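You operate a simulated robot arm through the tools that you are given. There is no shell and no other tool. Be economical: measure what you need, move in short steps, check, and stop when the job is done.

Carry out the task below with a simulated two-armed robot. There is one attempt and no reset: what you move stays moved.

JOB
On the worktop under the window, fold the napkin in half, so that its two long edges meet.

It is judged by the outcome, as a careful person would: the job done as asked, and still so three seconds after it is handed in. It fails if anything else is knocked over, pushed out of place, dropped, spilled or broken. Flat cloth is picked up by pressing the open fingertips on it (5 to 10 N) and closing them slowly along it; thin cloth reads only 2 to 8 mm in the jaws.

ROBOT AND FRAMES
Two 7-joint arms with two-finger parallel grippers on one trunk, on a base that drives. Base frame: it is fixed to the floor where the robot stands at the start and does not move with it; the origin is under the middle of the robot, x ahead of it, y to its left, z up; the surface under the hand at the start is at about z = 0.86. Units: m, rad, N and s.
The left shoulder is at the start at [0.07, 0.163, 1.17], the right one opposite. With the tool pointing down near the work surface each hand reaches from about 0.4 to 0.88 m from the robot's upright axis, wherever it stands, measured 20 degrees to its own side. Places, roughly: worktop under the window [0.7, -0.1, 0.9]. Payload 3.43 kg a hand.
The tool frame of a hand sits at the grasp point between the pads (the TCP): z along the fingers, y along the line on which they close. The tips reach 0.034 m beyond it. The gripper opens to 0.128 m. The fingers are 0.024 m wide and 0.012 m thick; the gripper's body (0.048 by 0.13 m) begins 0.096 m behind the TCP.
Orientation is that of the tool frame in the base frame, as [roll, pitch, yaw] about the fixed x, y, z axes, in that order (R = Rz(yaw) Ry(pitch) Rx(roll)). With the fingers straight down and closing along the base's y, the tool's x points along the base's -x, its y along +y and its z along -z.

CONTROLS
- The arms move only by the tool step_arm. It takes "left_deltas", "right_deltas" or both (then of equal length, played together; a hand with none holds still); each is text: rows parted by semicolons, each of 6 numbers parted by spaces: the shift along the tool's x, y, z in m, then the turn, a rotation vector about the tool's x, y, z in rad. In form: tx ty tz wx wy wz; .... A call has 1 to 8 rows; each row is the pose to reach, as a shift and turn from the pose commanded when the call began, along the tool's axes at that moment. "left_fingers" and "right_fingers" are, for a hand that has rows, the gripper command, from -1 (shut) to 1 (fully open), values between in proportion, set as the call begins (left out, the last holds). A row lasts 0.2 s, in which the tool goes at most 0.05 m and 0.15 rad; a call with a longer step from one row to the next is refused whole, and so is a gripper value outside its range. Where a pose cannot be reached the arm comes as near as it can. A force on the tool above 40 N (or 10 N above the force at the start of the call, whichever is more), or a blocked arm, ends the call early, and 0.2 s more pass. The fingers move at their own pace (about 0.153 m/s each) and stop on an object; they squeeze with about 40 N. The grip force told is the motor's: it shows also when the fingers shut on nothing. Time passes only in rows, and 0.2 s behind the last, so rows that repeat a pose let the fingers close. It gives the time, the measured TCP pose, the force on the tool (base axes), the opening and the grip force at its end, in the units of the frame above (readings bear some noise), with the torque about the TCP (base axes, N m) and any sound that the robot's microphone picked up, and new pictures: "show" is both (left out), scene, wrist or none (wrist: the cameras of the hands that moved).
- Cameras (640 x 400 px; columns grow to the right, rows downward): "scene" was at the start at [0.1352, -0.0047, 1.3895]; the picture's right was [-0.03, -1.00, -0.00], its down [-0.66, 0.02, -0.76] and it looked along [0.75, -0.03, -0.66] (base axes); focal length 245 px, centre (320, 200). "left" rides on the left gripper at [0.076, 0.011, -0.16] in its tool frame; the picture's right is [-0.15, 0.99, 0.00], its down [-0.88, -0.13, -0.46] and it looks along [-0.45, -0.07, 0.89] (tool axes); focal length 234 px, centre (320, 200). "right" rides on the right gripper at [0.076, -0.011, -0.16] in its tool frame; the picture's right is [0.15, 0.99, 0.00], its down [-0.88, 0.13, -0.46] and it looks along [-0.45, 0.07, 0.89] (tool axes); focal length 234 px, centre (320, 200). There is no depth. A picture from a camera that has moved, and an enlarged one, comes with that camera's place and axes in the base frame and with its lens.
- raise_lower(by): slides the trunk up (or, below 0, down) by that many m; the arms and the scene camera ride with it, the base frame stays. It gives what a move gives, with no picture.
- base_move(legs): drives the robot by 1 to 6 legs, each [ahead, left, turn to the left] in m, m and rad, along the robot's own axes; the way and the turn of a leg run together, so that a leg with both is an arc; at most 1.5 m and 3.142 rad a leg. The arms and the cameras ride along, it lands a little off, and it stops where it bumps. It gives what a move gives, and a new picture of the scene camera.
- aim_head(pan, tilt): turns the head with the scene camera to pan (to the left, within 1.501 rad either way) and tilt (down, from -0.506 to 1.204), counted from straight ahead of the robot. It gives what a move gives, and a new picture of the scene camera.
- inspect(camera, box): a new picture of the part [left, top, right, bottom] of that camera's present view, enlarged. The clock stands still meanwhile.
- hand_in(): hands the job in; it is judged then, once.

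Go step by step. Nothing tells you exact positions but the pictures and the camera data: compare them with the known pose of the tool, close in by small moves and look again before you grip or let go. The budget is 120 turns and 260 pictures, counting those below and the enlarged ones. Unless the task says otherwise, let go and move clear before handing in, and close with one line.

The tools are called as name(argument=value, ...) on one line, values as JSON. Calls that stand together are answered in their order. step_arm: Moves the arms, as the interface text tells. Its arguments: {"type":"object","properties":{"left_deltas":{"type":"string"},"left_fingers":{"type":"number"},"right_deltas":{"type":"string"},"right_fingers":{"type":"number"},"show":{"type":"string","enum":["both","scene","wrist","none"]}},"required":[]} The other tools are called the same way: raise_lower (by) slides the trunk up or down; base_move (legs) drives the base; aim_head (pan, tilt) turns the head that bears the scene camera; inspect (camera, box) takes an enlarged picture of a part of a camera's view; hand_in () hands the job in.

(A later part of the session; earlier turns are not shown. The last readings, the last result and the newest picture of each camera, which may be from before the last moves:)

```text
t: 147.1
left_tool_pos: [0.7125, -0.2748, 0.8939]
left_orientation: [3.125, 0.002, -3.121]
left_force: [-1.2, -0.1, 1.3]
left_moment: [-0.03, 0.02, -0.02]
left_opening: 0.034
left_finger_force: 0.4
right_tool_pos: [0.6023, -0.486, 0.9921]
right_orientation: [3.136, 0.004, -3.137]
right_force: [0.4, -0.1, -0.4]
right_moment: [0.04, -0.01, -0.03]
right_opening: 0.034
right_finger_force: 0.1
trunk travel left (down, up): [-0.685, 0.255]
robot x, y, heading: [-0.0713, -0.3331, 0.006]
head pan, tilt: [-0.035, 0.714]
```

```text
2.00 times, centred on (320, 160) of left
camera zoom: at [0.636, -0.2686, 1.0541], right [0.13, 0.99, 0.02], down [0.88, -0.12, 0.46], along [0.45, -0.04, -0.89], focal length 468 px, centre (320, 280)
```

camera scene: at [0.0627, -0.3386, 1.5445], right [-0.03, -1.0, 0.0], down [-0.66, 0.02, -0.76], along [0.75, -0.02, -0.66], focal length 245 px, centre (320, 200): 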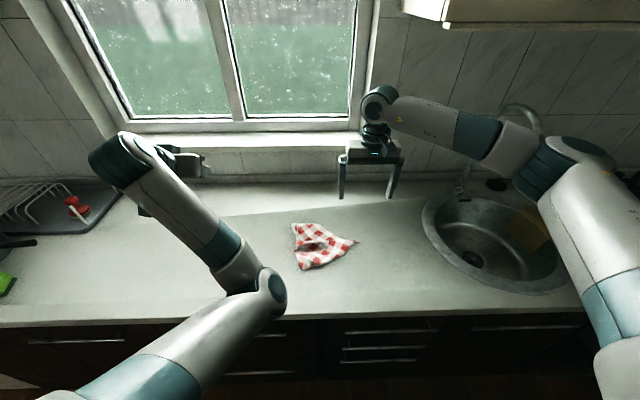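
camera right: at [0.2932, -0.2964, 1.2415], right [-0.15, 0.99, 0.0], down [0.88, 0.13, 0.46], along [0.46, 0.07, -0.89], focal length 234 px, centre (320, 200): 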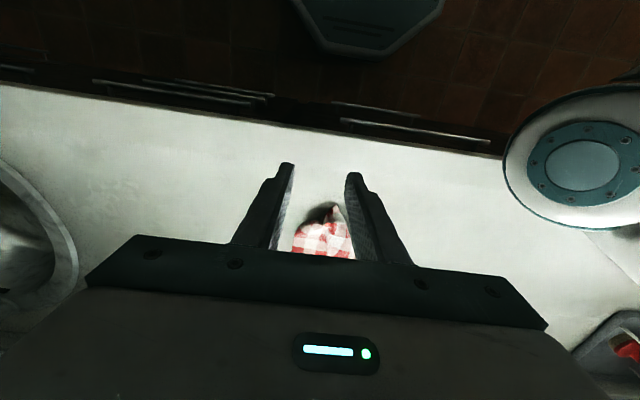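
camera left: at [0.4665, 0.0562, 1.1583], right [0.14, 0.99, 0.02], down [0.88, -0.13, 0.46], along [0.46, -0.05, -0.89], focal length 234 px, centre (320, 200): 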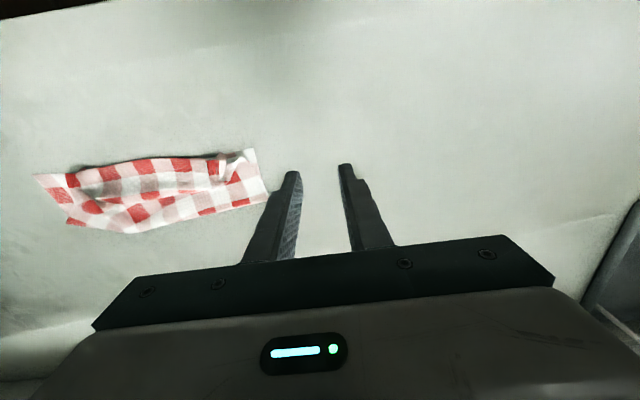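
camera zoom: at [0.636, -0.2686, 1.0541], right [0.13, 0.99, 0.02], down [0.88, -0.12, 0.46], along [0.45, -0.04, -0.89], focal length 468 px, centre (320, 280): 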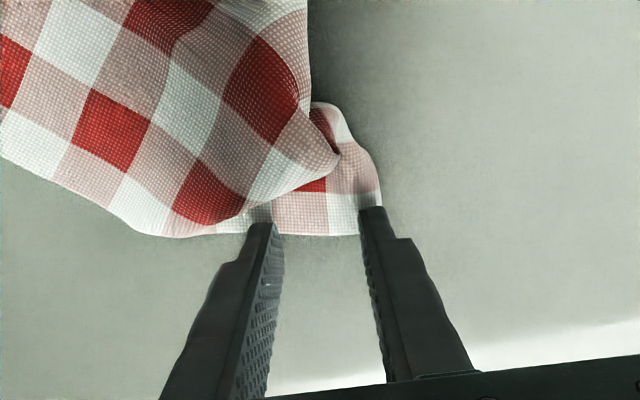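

Both corners are in place to be gripped: the left goes half a centimetre deeper, the right goes down on the C1 nub, then both close in stages.

step_arm(left_deltas=".005 0 -.004 0 0 0;.005 0 0 0 0 0;.005 0 .001 0 0 0;.005 0 .0015 0 0 0;.005 0 .0015 0 0 0", right_deltas="-.004 .008 .03 0 0 0;-.004 .008 .06 0 0 0;-.004 .008 .085 0 0 0;-.004 .008 .096 0 0 0;-.004 .008 .0975 0 0 0", show="none")

step_arm(left_deltas="0 0 0 0 0 0;0 0 0 0 0 0", right_deltas="0 0 0 0 0 0;0 0 0 0 0 0", left_fingers=-0.62, right_fingers=-0.62, show="none")

step_arm(left_deltas="0 0 0 0 0 0;0 0 0 0 0 0", right_deltas="0 0 0 0 0 0;0 0 0 0 0 0", left_fingers=-0.77, right_fingers=-0.77, show="none")

step_arm(left_deltas="0 0 0 0 0 0;0 0 0 0 0 0", right_deltas="0 0 0 0 0 0;0 0 0 0 0 0", left_fingers=-0.9, right_fingers=-0.9, show="none")

step_arm(left_deltas="0 0 0 0 0 0;0 0 0 0 0 0;0 0 0 0 0 0", right_deltas="0 0 0 0 0 0;0 0 0 0 0 0;0 0 0 0 0 0", left_fingers=-1, right_fingers=-1, show="none")

inspect(camera="left", box=[0, 0, 480, 300])

```text
t: 148.3
left_tool_pos: [0.7082, -0.2746, 0.8955]
left_orientation: [3.125, 0.003, -3.121]
left_force: [1.1, -0.5, 8.5]
left_moment: [-0.26, 0.02, 0.04]
left_opening: 0.034
left_finger_force: 0.1
right_tool_pos: [0.6066, -0.4758, 0.896]
right_orientation: [3.138, 0.009, -3.14]
right_force: [0.6, 0.2, 6.1]
right_moment: [0.15, -0.02, -0.03]
right_opening: 0.034
right_finger_force: 0.1
trunk travel left (down, up): [-0.685, 0.255]
robot x, y, heading: [-0.0723, -0.3338, 0.007]
head pan, tilt: [-0.035, 0.714]
```

```text
t: 148.9
left_tool_pos: [0.7072, -0.2755, 0.8961]
left_orientation: [3.125, 0.004, -3.122]
left_force: [0.2, 0.3, 9.1]
left_moment: [-0.18, 0.03, 0.0]
left_opening: 0.0234
left_finger_force: 0.1
right_tool_pos: [0.6044, -0.4758, 0.8955]
right_orientation: [3.137, 0.007, -3.138]
right_force: [1.2, -0.7, 9.5]
right_moment: [0.11, -0.05, -0.03]
right_opening: 0.0238
right_finger_force: 0.0
trunk travel left (down, up): [-0.685, 0.255]
robot x, y, heading: [-0.0685, -0.3372, 0.005]
head pan, tilt: [-0.035, 0.714]
```

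```text
t: 149.5
left_tool_pos: [0.707, -0.274, 0.8944]
left_orientation: [3.126, 0.004, -3.122]
left_force: [0.4, -0.1, 9.7]
left_moment: [-0.12, 0.09, -0.05]
left_opening: 0.0148
left_finger_force: 0.0
right_tool_pos: [0.6044, -0.476, 0.8958]
right_orientation: [3.136, 0.006, -3.139]
right_force: [1.3, 0.5, 11.7]
right_moment: [0.14, -0.04, -0.02]
right_opening: 0.0149
right_finger_force: 0.0
trunk travel left (down, up): [-0.685, 0.255]
robot x, y, heading: [-0.0711, -0.3364, 0.007]
head pan, tilt: [-0.035, 0.714]
```

```text
t: 150.1
left_tool_pos: [0.7071, -0.2747, 0.8965]
left_orientation: [3.126, 0.003, -3.122]
left_force: [-1.1, -1.1, 7.7]
left_moment: [-0.14, 0.08, -0.01]
left_opening: 0.007
left_finger_force: 0.6
right_tool_pos: [0.6041, -0.4755, 0.8964]
right_orientation: [3.136, 0.007, -3.138]
right_force: [-0.2, -0.2, 11.9]
right_moment: [0.09, 0.0, 0.03]
right_opening: 0.0066
right_finger_force: 0.3
trunk travel left (down, up): [-0.685, 0.255]
robot x, y, heading: [-0.0715, -0.3393, 0.006]
head pan, tilt: [-0.035, 0.714]
```

```text
t: 150.9
left_tool_pos: [0.7069, -0.275, 0.8961]
left_orientation: [3.126, 0.004, -3.124]
left_force: [-2.3, -2.7, 5.4]
left_moment: [-0.14, 0.1, 0.01]
left_opening: 0.0013
left_finger_force: 36.2
right_tool_pos: [0.6046, -0.4761, 0.8962]
right_orientation: [3.137, 0.008, -3.137]
right_force: [1.2, 3.3, 13.4]
right_moment: [0.24, -0.03, 0.02]
right_opening: 0.0009
right_finger_force: 35.7
trunk travel left (down, up): [-0.685, 0.255]
robot x, y, heading: [-0.0725, -0.3373, 0.006]
head pan, tilt: [-0.035, 0.714]
```

```text
1.33 times, centred on (240, 150) of left
camera zoom: at [0.6298, -0.2673, 1.0537], right [0.13, 0.99, 0.01], down [0.88, -0.12, 0.46], along [0.45, -0.05, -0.89], focal length 312 px, centre (427, 267)
```

zoom: 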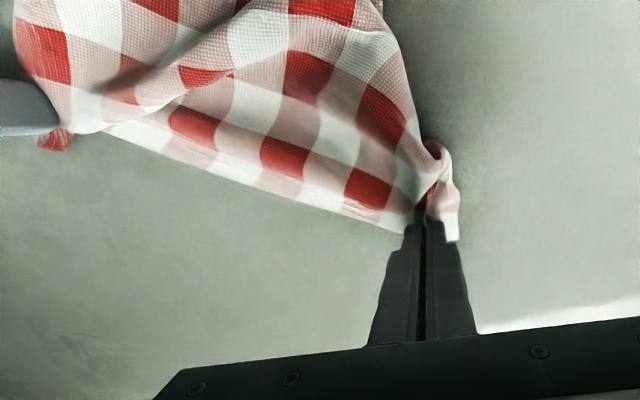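

Both hands hold (there's tension between them). Lift with the trunk, then bring the hands level and spread them so that the napkin hangs from its long edge.

raise_lower(by=0.22)

step_arm(left_deltas="0 .005 0 0 0 0;0 .01 0 0 0 0;0 .015 0 0 0 0;0 .02 0 0 0 0;0 .025 0 0 0 0", right_deltas="-.025 0 0 0 0 0;-.05 0 0 0 0 0;-.075 0 0 0 0 0;-.095 0 0 0 0 0;-.095 0 0 0 0 0", show="scene")

inspect(camera="scene", box=[220, 140, 420, 265])

```text
t: 153.2
left_tool_pos: [0.7101, -0.275, 1.115]
left_orientation: [3.127, 0.002, -3.123]
left_force: [0.4, -0.3, -0.1]
left_moment: [0.0, 0.0, -0.04]
left_opening: 0.0015
left_finger_force: 36.1
right_tool_pos: [0.607, -0.4759, 1.1142]
right_orientation: [3.137, 0.005, -3.139]
right_force: [0.1, -0.3, -0.5]
right_moment: [0.05, 0.02, 0.01]
right_opening: 0.0007
right_finger_force: 35.7
trunk travel left (down, up): [-0.905, 0.035]
robot x, y, heading: [-0.0706, -0.3378, 0.003]
head pan, tilt: [-0.035, 0.714]
```

```text
t: 154.4
left_tool_pos: [0.7079, -0.2488, 1.1131]
left_orientation: [3.126, 0.001, -3.124]
left_force: [-0.1, -0.4, -0.7]
left_moment: [-0.03, 0.01, 0.02]
left_opening: 0.0015
left_finger_force: 36.8
right_tool_pos: [0.7038, -0.4753, 1.114]
right_orientation: [3.135, 0.005, -3.137]
right_force: [-0.1, 0.7, 0.2]
right_moment: [0.0, 0.02, 0.0]
right_opening: 0.0011
right_finger_force: 35.4
trunk travel left (down, up): [-0.905, 0.035]
robot x, y, heading: [-0.0677, -0.3379, 0.002]
head pan, tilt: [-0.035, 0.714]
camera scene: at [0.0626, -0.341, 1.6445], right [-0.03, -1.0, 0.0], down [-0.66, 0.02, -0.76], along [0.75, -0.02, -0.66], focal length 245 px, centre (320, 200)
```

scene: 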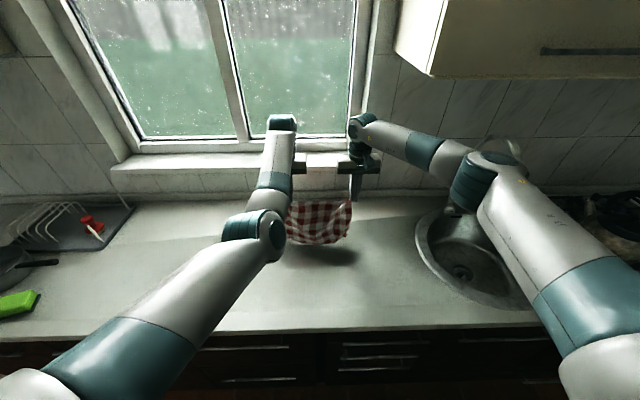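

```text
3.20 times, centred on (320, 202) of scene
camera zoom: at [0.0626, -0.341, 1.6445], right [-0.03, -1.0, 0.0], down [-0.66, 0.02, -0.76], along [0.75, -0.02, -0.66], focal length 784 px, centre (320, 192)
```

zoom: 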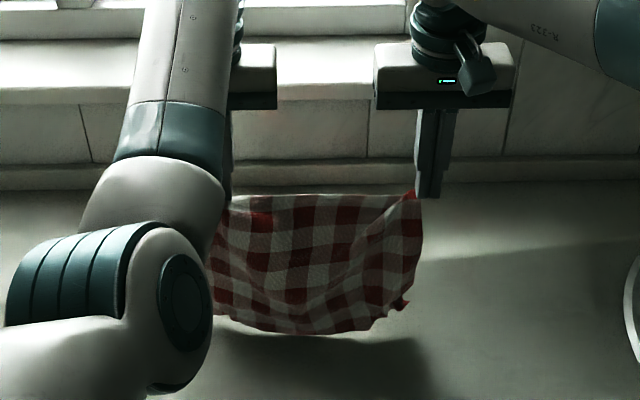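

It hangs as a flat sheet from its long edge. Now the fold is simple, and I'll drive it with the base and trunk so that both hands move together: lay the lower half on the counter while backing up, then bring the held edge forward again on top.

raise_lower(by=-0.03)

base_move(legs=[[-0.05, 0, 0]])

raise_lower(by=-0.035)

base_move(legs=[[-0.06, 0, 0]])

raise_lower(by=-0.03)

inspect(camera="scene", box=[220, 150, 420, 275])

inspect(camera="right", box=[240, 40, 640, 290])

```text
t: 155.1
left_tool_pos: [0.7074, -0.2497, 1.0827]
left_orientation: [3.125, 0.003, -3.124]
left_force: [0.0, 0.4, -0.1]
left_moment: [-0.02, -0.01, -0.02]
left_opening: 0.0015
left_finger_force: 36.2
right_tool_pos: [0.7027, -0.4743, 1.0843]
right_orientation: [3.136, 0.006, -3.138]
right_force: [0.2, 0.0, 0.1]
right_moment: [0.06, 0.01, -0.01]
right_opening: 0.0009
right_finger_force: 35.6
trunk travel left (down, up): [-0.875, 0.065]
robot x, y, heading: [-0.0721, -0.3375, 0.007]
head pan, tilt: [-0.035, 0.714]
```

```text
t: 156.1
left_tool_pos: [0.6653, -0.2495, 1.0778]
left_orientation: [3.128, -0.005, -3.121]
left_force: [1.0, -0.7, 0.1]
left_moment: [0.04, 0.1, 0.01]
left_opening: 0.0015
left_finger_force: 36.1
right_tool_pos: [0.6595, -0.4739, 1.0791]
right_orientation: [3.137, 0.0, -3.137]
right_force: [0.2, 1.6, 0.2]
right_moment: [-0.02, 0.06, 0.0]
right_opening: 0.0008
right_finger_force: 35.7
trunk travel left (down, up): [-0.875, 0.065]
robot x, y, heading: [-0.1189, -0.3368, 0.002]
head pan, tilt: [-0.035, 0.714]
camera scene: at [0.0233, -0.341, 1.6133], right [-0.03, -1.0, 0.0], down [-0.66, 0.02, -0.75], along [0.75, -0.02, -0.66], focal length 245 px, centre (320, 200)
```

scene: 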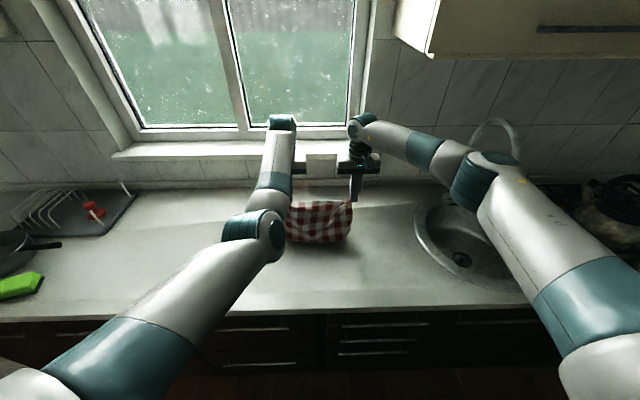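

```text
t: 156.9
left_tool_pos: [0.6555, -0.2489, 1.0483]
left_orientation: [3.125, 0.003, -3.12]
left_force: [0.1, 0.3, -0.7]
left_moment: [0.01, -0.05, 0.02]
left_opening: 0.0015
left_finger_force: 36.0
right_tool_pos: [0.6508, -0.4733, 1.0508]
right_orientation: [3.135, 0.007, -3.136]
right_force: [-0.2, 0.7, 0.7]
right_moment: [0.03, -0.03, -0.01]
right_opening: 0.0012
right_finger_force: 35.7
trunk travel left (down, up): [-0.84, 0.1]
robot x, y, heading: [-0.1226, -0.3391, 0.008]
head pan, tilt: [-0.035, 0.714]
```

```text
t: 157.8
left_tool_pos: [0.6032, -0.2495, 1.0434]
left_orientation: [3.126, -0.006, -3.122]
left_force: [0.9, -0.3, -0.3]
left_moment: [-0.03, 0.08, -0.01]
left_opening: 0.0016
left_finger_force: 36.7
right_tool_pos: [0.5972, -0.475, 1.0438]
right_orientation: [3.137, -0.002, -3.138]
right_force: [0.5, 0.2, -0.5]
right_moment: [0.07, 0.03, -0.02]
right_opening: 0.0008
right_finger_force: 35.6
trunk travel left (down, up): [-0.84, 0.1]
robot x, y, heading: [-0.1794, -0.3358, 0.004]
head pan, tilt: [-0.035, 0.714]
camera scene: at [-0.0385, -0.3414, 1.5785], right [-0.03, -1.0, 0.0], down [-0.66, 0.02, -0.75], along [0.75, -0.02, -0.66], focal length 245 px, centre (320, 200)
```

scene: 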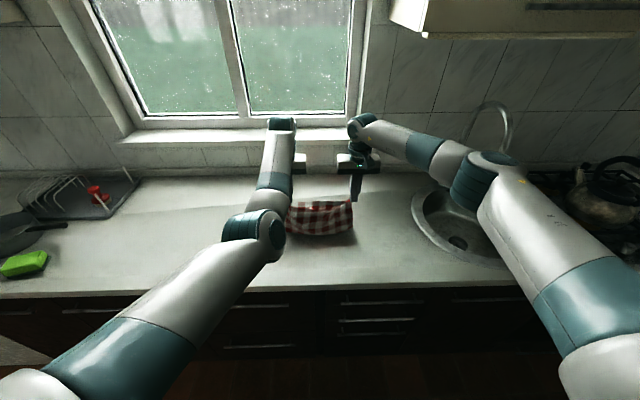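

```text
t: 158.6
left_tool_pos: [0.5971, -0.2501, 1.0198]
left_orientation: [3.126, 0.004, -3.124]
left_force: [-0.7, -0.7, 0.7]
left_moment: [0.03, -0.06, -0.01]
left_opening: 0.0011
left_finger_force: 36.4
right_tool_pos: [0.5922, -0.4743, 1.0198]
right_orientation: [3.138, 0.006, -3.139]
right_force: [-0.4, 0.0, -0.6]
right_moment: [0.0, -0.04, 0.01]
right_opening: 0.0007
right_finger_force: 35.4
trunk travel left (down, up): [-0.81, 0.13]
robot x, y, heading: [-0.1802, -0.3376, 0.005]
head pan, tilt: [-0.035, 0.714]
```

```text
3.20 times, centred on (320, 212) of scene
camera zoom: at [-0.0493, -0.3411, 1.5499], right [-0.03, -1.0, 0.0], down [-0.65, 0.02, -0.76], along [0.76, -0.02, -0.65], focal length 784 px, centre (320, 160)
```

zoom: 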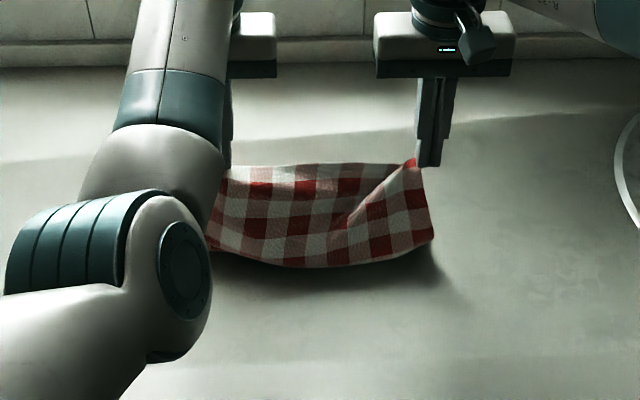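

```text
1.60 times, centred on (440, 165) of right
camera zoom: at [0.5149, -0.4878, 1.179], right [-0.15, 0.99, 0.0], down [0.88, 0.13, 0.46], along [0.46, 0.07, -0.89], focal length 375 px, centre (128, 256)
```

zoom: 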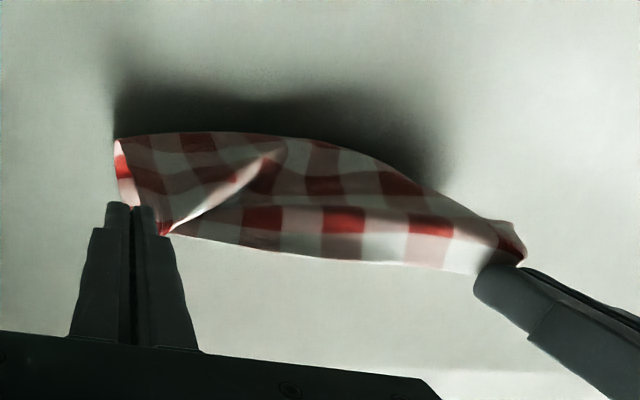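

The lower half lies on the counter towards the back, with the fold at about x≈0.555. Now bring the held edge forward and down over it.

base_move(legs=[[0.04, 0, 0]])

raise_lower(by=-0.055)

base_move(legs=[[0.03, 0, 0]])

raise_lower(by=-0.035)

inspect(camera="right", box=[240, 40, 640, 290])

inspect(camera="left", box=[0, 40, 400, 290])

```text
t: 159.5
left_tool_pos: [0.6326, -0.2499, 1.0201]
left_orientation: [3.126, 0.005, -3.123]
left_force: [-0.8, -1.4, -0.8]
left_moment: [0.03, -0.08, 0.02]
left_opening: 0.0016
left_finger_force: 36.2
right_tool_pos: [0.6276, -0.4752, 1.0234]
right_orientation: [3.139, 0.009, -3.139]
right_force: [-0.1, -0.3, 0.3]
right_moment: [0.0, -0.1, 0.0]
right_opening: 0.0012
right_finger_force: 36.0
trunk travel left (down, up): [-0.81, 0.13]
robot x, y, heading: [-0.1421, -0.3391, 0.006]
head pan, tilt: [-0.035, 0.714]
camera scene: at [-0.0142, -0.341, 1.5504], right [-0.03, -1.0, 0.0], down [-0.65, 0.02, -0.76], along [0.76, -0.02, -0.65], focal length 245 px, centre (320, 200)
```

scene: 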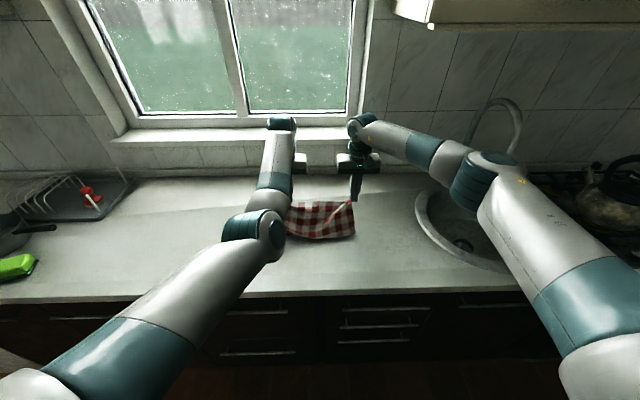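

```text
t: 160.4
left_tool_pos: [0.637, -0.2499, 0.9629]
left_orientation: [3.126, 0.002, -3.124]
left_force: [0.2, 0.3, 0.0]
left_moment: [0.02, -0.01, 0.0]
left_opening: 0.0013
left_finger_force: 36.2
right_tool_pos: [0.632, -0.4745, 0.9632]
right_orientation: [3.137, 0.005, -3.137]
right_force: [-0.5, 0.6, -0.1]
right_moment: [0.01, -0.03, -0.03]
right_opening: 0.0007
right_finger_force: 35.5
trunk travel left (down, up): [-0.755, 0.185]
robot x, y, heading: [-0.1415, -0.338, 0.006]
head pan, tilt: [-0.035, 0.714]
```

```text
t: 161.3
left_tool_pos: [0.6627, -0.25, 0.9654]
left_orientation: [3.126, 0.006, -3.122]
left_force: [-0.6, 0.2, 0.5]
left_moment: [0.03, -0.08, 0.0]
left_opening: 0.0013
left_finger_force: 36.5
right_tool_pos: [0.658, -0.4752, 0.9678]
right_orientation: [3.136, 0.009, -3.137]
right_force: [0.1, 0.1, 0.6]
right_moment: [0.02, -0.05, 0.0]
right_opening: 0.001
right_finger_force: 35.7
trunk travel left (down, up): [-0.755, 0.185]
robot x, y, heading: [-0.1146, -0.3361, 0.004]
head pan, tilt: [-0.035, 0.714]
camera scene: at [0.0168, -0.3409, 1.4952], right [-0.03, -1.0, 0.0], down [-0.65, 0.02, -0.76], along [0.76, -0.02, -0.65], focal length 245 px, centre (320, 200)
```

scene: 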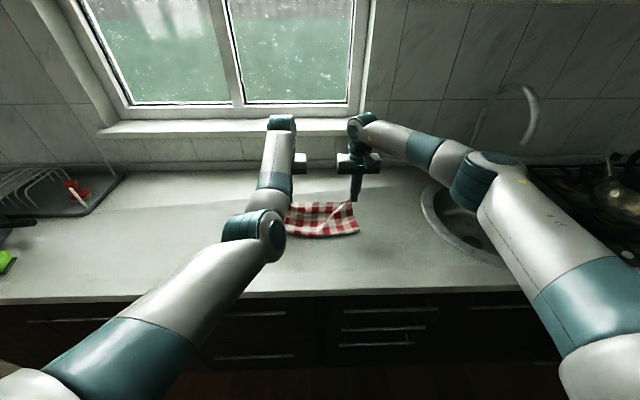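

```text
t: 162.1
left_tool_pos: [0.6667, -0.2506, 0.9269]
left_orientation: [3.126, -0.001, -3.122]
left_force: [0.1, -0.1, 0.6]
left_moment: [0.0, 0.04, 0.0]
left_opening: 0.0017
left_finger_force: 36.2
right_tool_pos: [0.6625, -0.4757, 0.9295]
right_orientation: [3.136, 0.003, -3.137]
right_force: [1.8, -0.9, 0.2]
right_moment: [0.02, 0.0, -0.01]
right_opening: 0.0011
right_finger_force: 35.6
trunk travel left (down, up): [-0.72, 0.22]
robot x, y, heading: [-0.1119, -0.337, 0.004]
head pan, tilt: [-0.035, 0.714]
```

```text
1.60 times, centred on (440, 165) of right
camera zoom: at [0.5856, -0.4878, 1.0876], right [-0.15, 0.99, 0.0], down [0.88, 0.13, 0.46], along [0.45, 0.07, -0.89], focal length 375 px, centre (128, 256)
```

zoom: 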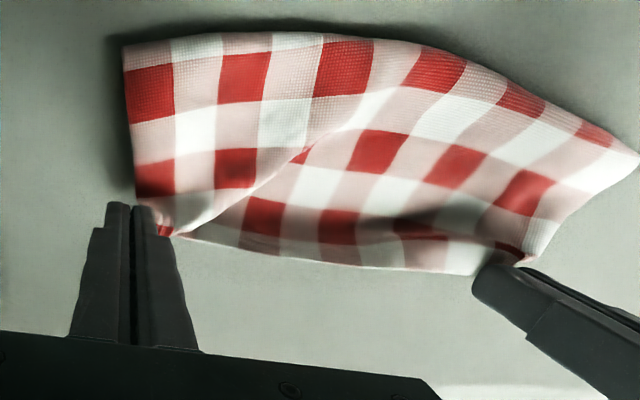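

```text
1.60 times, centred on (200, 165) of left
camera zoom: at [0.5905, -0.243, 1.0857], right [0.13, 0.99, 0.01], down [0.88, -0.12, 0.45], along [0.45, -0.05, -0.89], focal length 375 px, centre (512, 256)
```

zoom: 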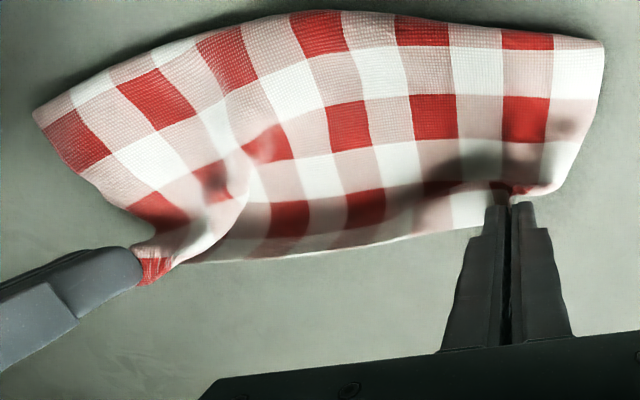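

Beautiful: the upper half is spread over the lower one, with the fold at x≈0.564. I'll lower the last 2–3 cm and check the edges.

raise_lower(by=-0.026)

inspect(camera="right", box=[240, 80, 640, 290])

inspect(camera="left", box=[0, 80, 400, 290])

```text
t: 162.8
left_tool_pos: [0.6659, -0.2492, 0.9027]
left_orientation: [3.128, 0.001, -3.125]
left_force: [0.7, -0.3, 0.4]
left_moment: [0.03, -0.04, 0.01]
left_opening: 0.0014
left_finger_force: 36.3
right_tool_pos: [0.6603, -0.4742, 0.9036]
right_orientation: [3.136, 0.005, -3.139]
right_force: [0.4, 0.5, 0.2]
right_moment: [0.01, -0.01, 0.01]
right_opening: 0.0009
right_finger_force: 36.3
trunk travel left (down, up): [-0.694, 0.246]
robot x, y, heading: [-0.1117, -0.3381, 0.007]
head pan, tilt: [-0.035, 0.714]
```

```text
1.60 times, centred on (440, 185) of right
camera zoom: at [0.5842, -0.4878, 1.0628], right [-0.15, 0.99, 0.0], down [0.88, 0.13, 0.46], along [0.46, 0.07, -0.89], focal length 375 px, centre (128, 224)
```

zoom: 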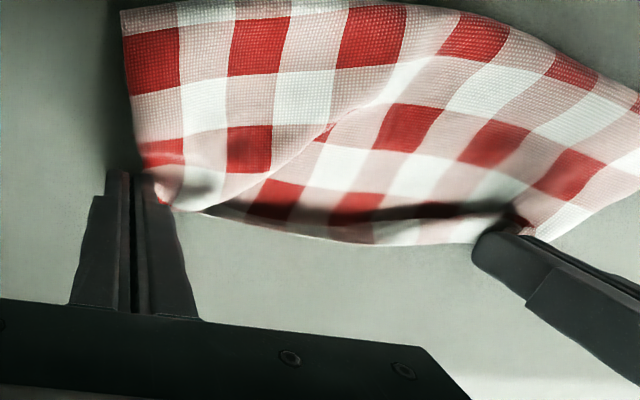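

```text
1.60 times, centred on (200, 185) of left
camera zoom: at [0.589, -0.243, 1.0606], right [0.13, 0.99, 0.01], down [0.88, -0.12, 0.46], along [0.45, -0.05, -0.89], focal length 375 px, centre (512, 224)
```

zoom: 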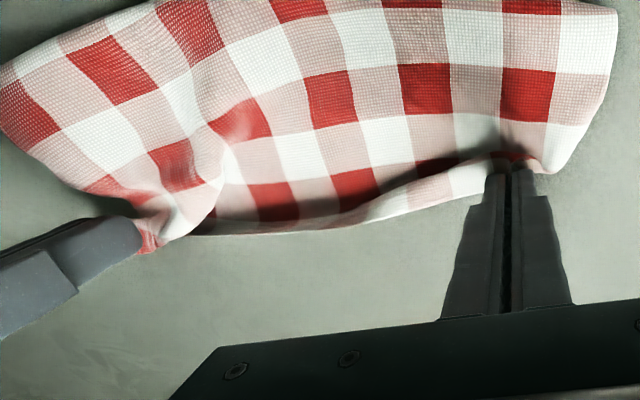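

Looks good. Open both grippers gently and lift straight up to inspect.

step_arm(left_deltas="0 .004 .003 0 0 0;0 .004 .003 0 0 0;0 .004 .003 0 0 0", right_deltas="0 -.004 .003 0 0 0;0 -.004 .003 0 0 0;0 -.004 .003 0 0 0", left_fingers=-0.6, right_fingers=-0.6, show="none")

raise_lower(by=0.17)

inspect(camera="right", box=[260, 80, 500, 230])

inspect(camera="left", box=[140, 80, 380, 230])

```text
t: 163.6
left_tool_pos: [0.6678, -0.2465, 0.8985]
left_orientation: [3.125, 0.002, -3.123]
left_force: [-0.3, -0.2, -0.1]
left_moment: [-0.04, 0.03, 0.01]
left_opening: 0.0257
left_finger_force: 0.1
right_tool_pos: [0.6604, -0.4794, 0.8999]
right_orientation: [3.136, 0.003, -3.138]
right_force: [0.5, 0.2, -0.8]
right_moment: [0.01, 0.0, -0.02]
right_opening: 0.0256
right_finger_force: 0.0
trunk travel left (down, up): [-0.694, 0.246]
robot x, y, heading: [-0.1143, -0.3367, 0.003]
head pan, tilt: [-0.035, 0.714]
```

```text
t: 165.5
left_tool_pos: [0.6666, -0.2463, 1.0678]
left_orientation: [3.126, 0.001, -3.123]
left_force: [-0.3, 0.2, -0.3]
left_moment: [0.03, -0.01, -0.02]
left_opening: 0.026
left_finger_force: 0.0
right_tool_pos: [0.6615, -0.4793, 1.0699]
right_orientation: [3.137, 0.004, -3.138]
right_force: [-0.5, -0.5, 0.1]
right_moment: [0.0, 0.0, -0.01]
right_opening: 0.0254
right_finger_force: 0.0
trunk travel left (down, up): [-0.864, 0.076]
robot x, y, heading: [-0.1149, -0.3383, 0.002]
head pan, tilt: [-0.035, 0.714]
```

```text
2.67 times, centred on (380, 155) of right
camera zoom: at [0.5858, -0.4922, 1.2284], right [-0.15, 0.99, 0.0], down [0.88, 0.13, 0.46], along [0.45, 0.07, -0.89], focal length 624 px, centre (160, 320)
```

zoom: 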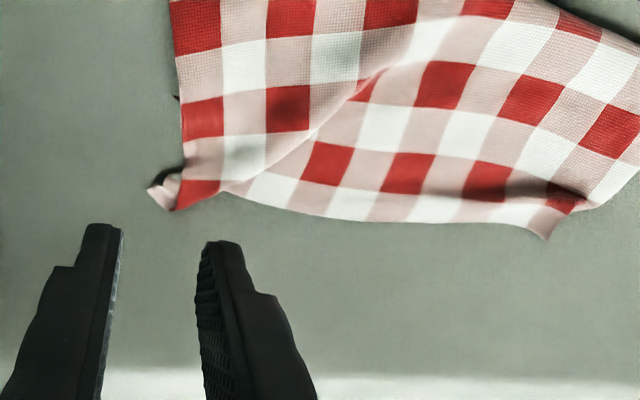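

```text
2.67 times, centred on (260, 155) of left
camera zoom: at [0.5908, -0.2382, 1.2265], right [0.13, 0.99, 0.01], down [0.88, -0.12, 0.45], along [0.45, -0.04, -0.89], focal length 624 px, centre (480, 320)
```

zoom: 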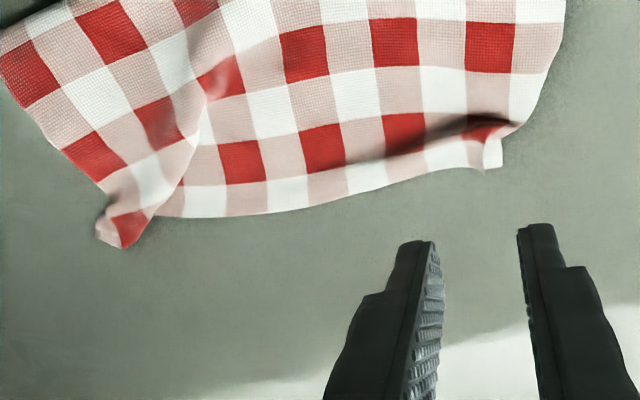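

Very nice. I'll back the robot off so the arms clear the view and I can check the whole shape.

base_move(legs=[[-0.2, 0, 0]])

step_arm(left_deltas="0 .04 0 0 0 0;0 .08 0 0 0 0;0 .12 0 0 0 0;0 .16 0 0 0 0;0 .2 0 0 0 0;0 .24 0 0 0 0", show="none")

inspect(camera="scene", box=[260, 130, 420, 230])

```text
t: 167.1
left_tool_pos: [0.478, -0.2493, 1.0666]
left_orientation: [3.127, -0.002, -3.124]
left_force: [0.9, 0.4, 0.7]
left_moment: [-0.04, 0.06, -0.03]
left_opening: 0.0256
left_finger_force: 0.0
right_tool_pos: [0.4716, -0.4823, 1.0678]
right_orientation: [3.137, 0.0, -3.141]
right_force: [0.3, 0.5, -0.3]
right_moment: [-0.01, 0.03, 0.01]
right_opening: 0.0256
right_finger_force: 0.1
trunk travel left (down, up): [-0.864, 0.076]
robot x, y, heading: [-0.308, -0.3389, -0.001]
head pan, tilt: [-0.035, 0.714]
camera scene: at [-0.1667, -0.3422, 1.6031], right [-0.03, -1.0, 0.0], down [-0.66, 0.02, -0.75], along [0.75, -0.02, -0.66], focal length 245 px, centre (320, 200)
```

scene: 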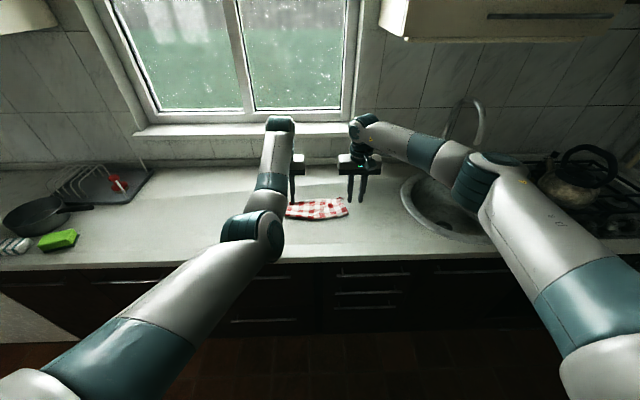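

```text
t: 168.4
left_tool_pos: [0.4704, -0.0068, 1.0693]
left_orientation: [3.127, 0.004, -3.127]
left_force: [0.0, 0.5, -0.6]
left_moment: [-0.03, 0.0, 0.0]
left_opening: 0.0256
left_finger_force: 0.0
right_tool_pos: [0.4697, -0.482, 1.0701]
right_orientation: [3.139, 0.005, -3.141]
right_force: [-0.4, 1.0, 1.7]
right_moment: [0.0, -0.02, -0.01]
right_opening: 0.0256
right_finger_force: 0.1
trunk travel left (down, up): [-0.864, 0.076]
robot x, y, heading: [-0.302, -0.3352, -0.003]
head pan, tilt: [-0.035, 0.714]
```

```text
4.00 times, centred on (340, 180) of scene
camera zoom: at [-0.1708, -0.3402, 1.6036], right [-0.03, -1.0, 0.0], down [-0.65, 0.02, -0.76], along [0.76, -0.03, -0.66], focal length 980 px, centre (240, 280)
```

zoom: 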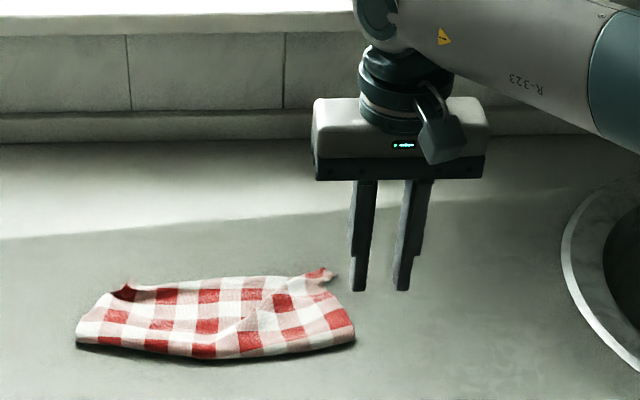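

It is a folded rectangle now, but from the peeking lower corner I estimate the top edge overshoots the lower one by a few centimetres. I'll re-pinch both raised corner nibs and shift the top edge back towards the fold. First return above them.

step_arm(left_deltas="0 -.04 0 0 0 0;0 -.08 0 0 0 0;0 -.12 0 0 0 0;0 -.16 0 0 0 0;0 -.2 0 0 0 0;0 -.232 0 0 0 0", left_fingers=-0.4, show="none")

base_move(legs=[[0.195, 0, 0]])

raise_lower(by=-0.12)

inspect(camera="right", box=[200, 80, 440, 230])

inspect(camera="left", box=[200, 80, 440, 230])

```text
t: 169.8
left_tool_pos: [0.4745, -0.2412, 1.0689]
left_orientation: [3.126, -0.001, -3.125]
left_force: [0.3, -0.2, -0.7]
left_moment: [-0.01, -0.01, -0.01]
left_opening: 0.0381
left_finger_force: 0.0
right_tool_pos: [0.4683, -0.4839, 1.0687]
right_orientation: [3.137, 0.005, 3.141]
right_force: [-0.8, 0.3, -0.1]
right_moment: [0.0, -0.01, 0.02]
right_opening: 0.0258
right_finger_force: 0.0
trunk travel left (down, up): [-0.864, 0.076]
robot x, y, heading: [-0.305, -0.3405, -0.001]
head pan, tilt: [-0.035, 0.714]
```

```text
t: 171.4
left_tool_pos: [0.6653, -0.2425, 1.0707]
left_orientation: [3.125, 0.002, -3.128]
left_force: [-0.5, 0.2, 0.1]
left_moment: [0.02, 0.01, -0.01]
left_opening: 0.0383
left_finger_force: 0.1
right_tool_pos: [0.6588, -0.4831, 1.0715]
right_orientation: [3.137, 0.007, 3.141]
right_force: [-0.2, 0.3, 0.0]
right_moment: [0.0, -0.02, -0.04]
right_opening: 0.0258
right_finger_force: 0.0
trunk travel left (down, up): [-0.864, 0.076]
robot x, y, heading: [-0.1147, -0.337, 0.002]
head pan, tilt: [-0.035, 0.714]
camera scene: at [0.0195, -0.342, 1.6039], right [-0.03, -1.0, 0.0], down [-0.65, 0.02, -0.76], along [0.76, -0.03, -0.65], focal length 245 px, centre (320, 200)
```

scene: 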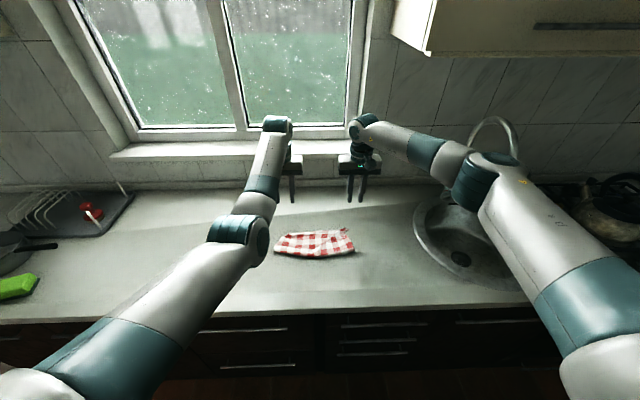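

```text
t: 172.9
left_tool_pos: [0.6676, -0.241, 0.95]
left_orientation: [3.126, 0.0, -3.127]
left_force: [-0.4, 0.7, 0.2]
left_moment: [-0.03, -0.03, -0.01]
left_opening: 0.0383
left_finger_force: 0.1
right_tool_pos: [0.662, -0.4849, 0.9499]
right_orientation: [3.136, 0.004, 3.14]
right_force: [-0.4, 0.1, 0.2]
right_moment: [-0.01, -0.03, -0.01]
right_opening: 0.0256
right_finger_force: 0.1
trunk travel left (down, up): [-0.744, 0.196]
robot x, y, heading: [-0.1164, -0.3379, 0.001]
head pan, tilt: [-0.035, 0.714]
```

```text
2.67 times, centred on (320, 155) of right
camera zoom: at [0.5853, -0.4959, 1.109], right [-0.14, 0.99, 0.0], down [0.88, 0.13, 0.46], along [0.46, 0.07, -0.89], focal length 624 px, centre (320, 320)
```

zoom: 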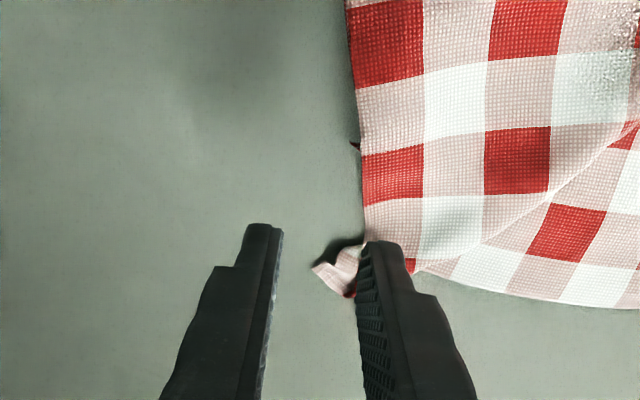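

```text
2.67 times, centred on (320, 155) of left
camera zoom: at [0.5904, -0.2343, 1.1073], right [0.13, 0.99, 0.02], down [0.88, -0.12, 0.46], along [0.45, -0.05, -0.89], focal length 624 px, centre (320, 320)
```

zoom: 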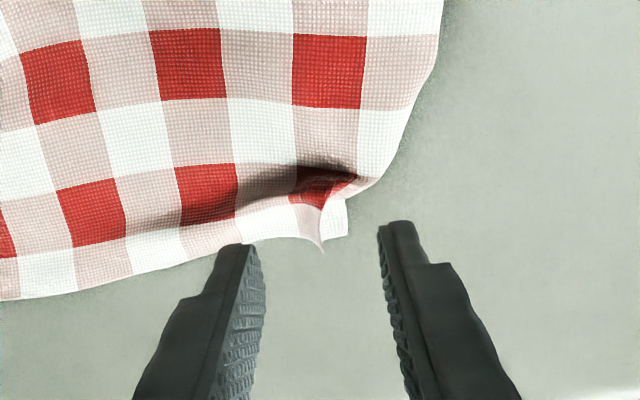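

Both nibs are visible, the left one directly under the hand. Shift the right hand, go down and pinch both without pressing.

step_arm(left_deltas=".002 0 .01 0 0 0;.002 0 .02 0 0 0;.002 0 .035 0 0 0;.002 0 .049 0 0 0;.002 0 .049 0 0 0", right_deltas="-.005 .012 0 0 0 0;-.010 .023 .005 0 0 0;-.010 .023 .03 0 0 0;-.010 .023 .048 0 0 0;-.010 .023 .048 0 0 0", left_fingers=-0.4, right_fingers=-0.35, show="none")

step_arm(left_deltas="0 0 0 0 0 0;0 0 0 0 0 0", right_deltas="0 0 0 0 0 0;0 0 0 0 0 0", left_fingers=-0.75, right_fingers=-0.75, show="none")

step_arm(left_deltas="0 0 0 0 0 0;0 0 0 0 0 0;0 0 0 0 0 0", right_deltas="0 0 0 0 0 0;0 0 0 0 0 0;0 0 0 0 0 0", left_fingers=-1, right_fingers=-1, show="none")

raise_lower(by=0.06)

inspect(camera="right", box=[200, 60, 600, 270])

inspect(camera="left", box=[40, 60, 440, 270])

```text
t: 174.1
left_tool_pos: [0.6651, -0.2407, 0.9025]
left_orientation: [3.127, 0.002, -3.127]
left_force: [-0.2, 0.5, 0.0]
left_moment: [-0.03, -0.03, 0.04]
left_opening: 0.0382
left_finger_force: 0.0
right_tool_pos: [0.6714, -0.459, 0.9024]
right_orientation: [3.138, 0.005, 3.141]
right_force: [0.2, 0.0, -0.6]
right_moment: [0.0, 0.01, 0.01]
right_opening: 0.0415
right_finger_force: 0.0
trunk travel left (down, up): [-0.744, 0.196]
robot x, y, heading: [-0.1126, -0.338, 0.0]
head pan, tilt: [-0.035, 0.714]
```

```text
t: 174.7
left_tool_pos: [0.6659, -0.2398, 0.902]
left_orientation: [3.124, 0.001, -3.127]
left_force: [0.7, -0.1, -0.3]
left_moment: [-0.01, -0.04, 0.01]
left_opening: 0.0159
left_finger_force: 0.1
right_tool_pos: [0.671, -0.4593, 0.9027]
right_orientation: [3.136, 0.005, 3.14]
right_force: [0.6, -1.1, 0.2]
right_moment: [0.02, 0.04, 0.02]
right_opening: 0.016
right_finger_force: 0.2
trunk travel left (down, up): [-0.744, 0.196]
robot x, y, heading: [-0.1138, -0.3353, 0.001]
head pan, tilt: [-0.035, 0.714]
```

```text
t: 175.5
left_tool_pos: [0.6643, -0.2398, 0.9004]
left_orientation: [3.126, 0.002, -3.128]
left_force: [-0.4, 0.2, -0.6]
left_moment: [0.02, 0.0, -0.01]
left_opening: 0.002
left_finger_force: 36.4
right_tool_pos: [0.6719, -0.4604, 0.9029]
right_orientation: [3.137, 0.005, 3.141]
right_force: [0.1, 0.2, 0.3]
right_moment: [0.0, -0.04, -0.01]
right_opening: 0.0007
right_finger_force: 36.1
trunk travel left (down, up): [-0.744, 0.196]
robot x, y, heading: [-0.1061, -0.3356, 0.004]
head pan, tilt: [-0.035, 0.714]
```

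```text
t: 176.5
left_tool_pos: [0.6653, -0.2405, 0.9611]
left_orientation: [3.126, 0.001, -3.128]
left_force: [0.2, 0.3, -1.0]
left_moment: [-0.01, -0.03, -0.01]
left_opening: 0.0019
left_finger_force: 36.5
right_tool_pos: [0.6721, -0.4597, 0.9618]
right_orientation: [3.137, 0.004, 3.14]
right_force: [0.3, 0.7, -0.2]
right_moment: [-0.04, 0.03, -0.01]
right_opening: 0.0008
right_finger_force: 35.5
trunk travel left (down, up): [-0.804, 0.136]
robot x, y, heading: [-0.1138, -0.3382, 0.004]
head pan, tilt: [-0.035, 0.714]
```

```text
1.60 times, centred on (400, 165) of right
camera zoom: at [0.5956, -0.472, 1.1212], right [-0.14, 0.99, 0.0], down [0.88, 0.13, 0.46], along [0.45, 0.07, -0.89], focal length 375 px, centre (192, 256)
```

zoom: 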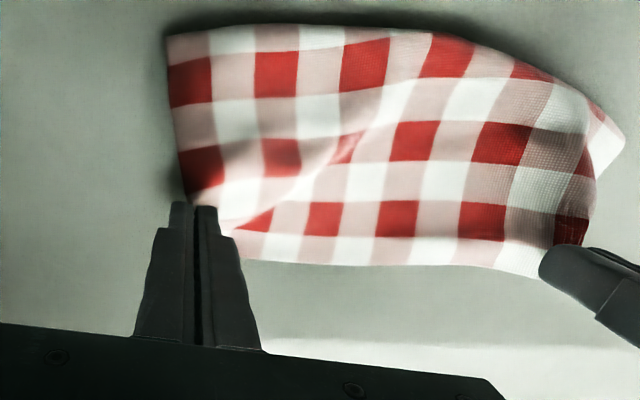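

```text
1.60 times, centred on (240, 165) of left
camera zoom: at [0.5893, -0.2333, 1.1197], right [0.13, 0.99, 0.02], down [0.88, -0.13, 0.45], along [0.45, -0.05, -0.89], focal length 375 px, centre (448, 256)
```

zoom: 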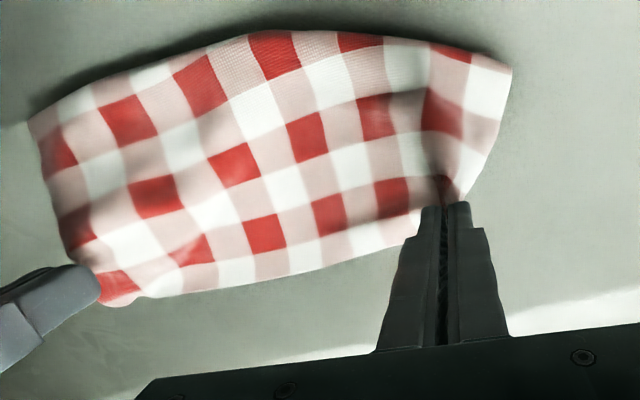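

Both hold. Shift the top edge back by 3–4 cm (a bit more on the right), then lower again.

base_move(legs=[[-0.03, 0, 0]])

step_arm(right_deltas=".005 -.003 0 0 0 0;.010 -.006 0 0 0 0;.010 -.006 0 0 0 0", left_deltas="0 .003 0 0 0 0;0 .006 0 0 0 0;0 .006 0 0 0 0", show="none")

raise_lower(by=-0.06)

inspect(camera="right", box=[200, 60, 600, 270])

inspect(camera="left", box=[40, 60, 440, 270])

```text
t: 177.3
left_tool_pos: [0.641, -0.2417, 0.9576]
left_orientation: [3.125, -0.003, -3.127]
left_force: [-0.3, -0.7, -0.4]
left_moment: [0.01, 0.02, -0.01]
left_opening: 0.002
left_finger_force: 36.5
right_tool_pos: [0.6474, -0.4605, 0.958]
right_orientation: [3.139, 0.0, 3.141]
right_force: [0.3, 0.0, -0.4]
right_moment: [-0.01, 0.08, 0.05]
right_opening: 0.001
right_finger_force: 35.6
trunk travel left (down, up): [-0.804, 0.136]
robot x, y, heading: [-0.1381, -0.3357, -0.0]
head pan, tilt: [-0.035, 0.714]
camera scene: at [0.001, -0.3422, 1.5426], right [-0.03, -1.0, 0.0], down [-0.66, 0.02, -0.75], along [0.75, -0.03, -0.66], focal length 245 px, centre (320, 200)
```

scene: 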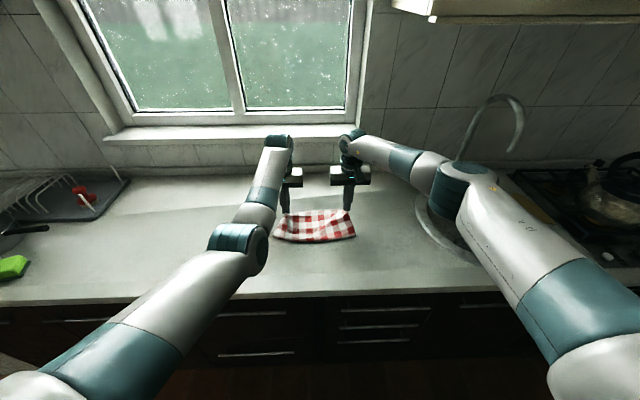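

```text
t: 178.2
left_tool_pos: [0.6357, -0.2346, 0.9622]
left_orientation: [3.126, 0.003, -3.128]
left_force: [0.3, -1.0, -0.3]
left_moment: [0.01, -0.04, 0.01]
left_opening: 0.0019
left_finger_force: 36.6
right_tool_pos: [0.63, -0.4662, 0.9632]
right_orientation: [3.138, 0.006, 3.139]
right_force: [0.7, -1.0, 0.1]
right_moment: [-0.02, 0.0, -0.01]
right_opening: 0.0008
right_finger_force: 35.0
trunk travel left (down, up): [-0.804, 0.136]
robot x, y, heading: [-0.1402, -0.3381, -0.002]
head pan, tilt: [-0.035, 0.714]
```

```text
t: 179.2
left_tool_pos: [0.6368, -0.2351, 0.9017]
left_orientation: [3.126, 0.0, -3.128]
left_force: [0.1, -0.3, -0.5]
left_moment: [0.01, 0.01, -0.04]
left_opening: 0.002
left_finger_force: 37.0
right_tool_pos: [0.6333, -0.4674, 0.9038]
right_orientation: [3.139, 0.005, 3.141]
right_force: [0.3, 0.0, 0.1]
right_moment: [0.0, 0.01, -0.02]
right_opening: 0.0009
right_finger_force: 35.8
trunk travel left (down, up): [-0.744, 0.196]
robot x, y, heading: [-0.1417, -0.339, -0.001]
head pan, tilt: [-0.035, 0.714]
```

```text
1.60 times, centred on (400, 165) of right
camera zoom: at [0.556, -0.4789, 1.0622], right [-0.14, 0.99, 0.0], down [0.88, 0.13, 0.46], along [0.46, 0.07, -0.89], focal length 375 px, centre (192, 256)
```

zoom: 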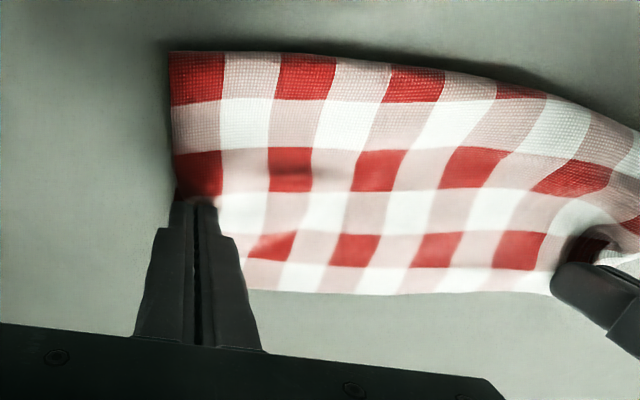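

```text
1.60 times, centred on (240, 165) of left
camera zoom: at [0.5596, -0.2265, 1.0601], right [0.13, 0.99, 0.02], down [0.88, -0.13, 0.46], along [0.45, -0.05, -0.89], focal length 375 px, centre (448, 256)
```

zoom: 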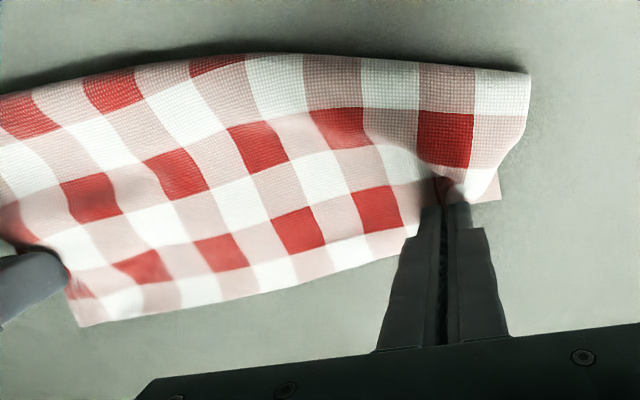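

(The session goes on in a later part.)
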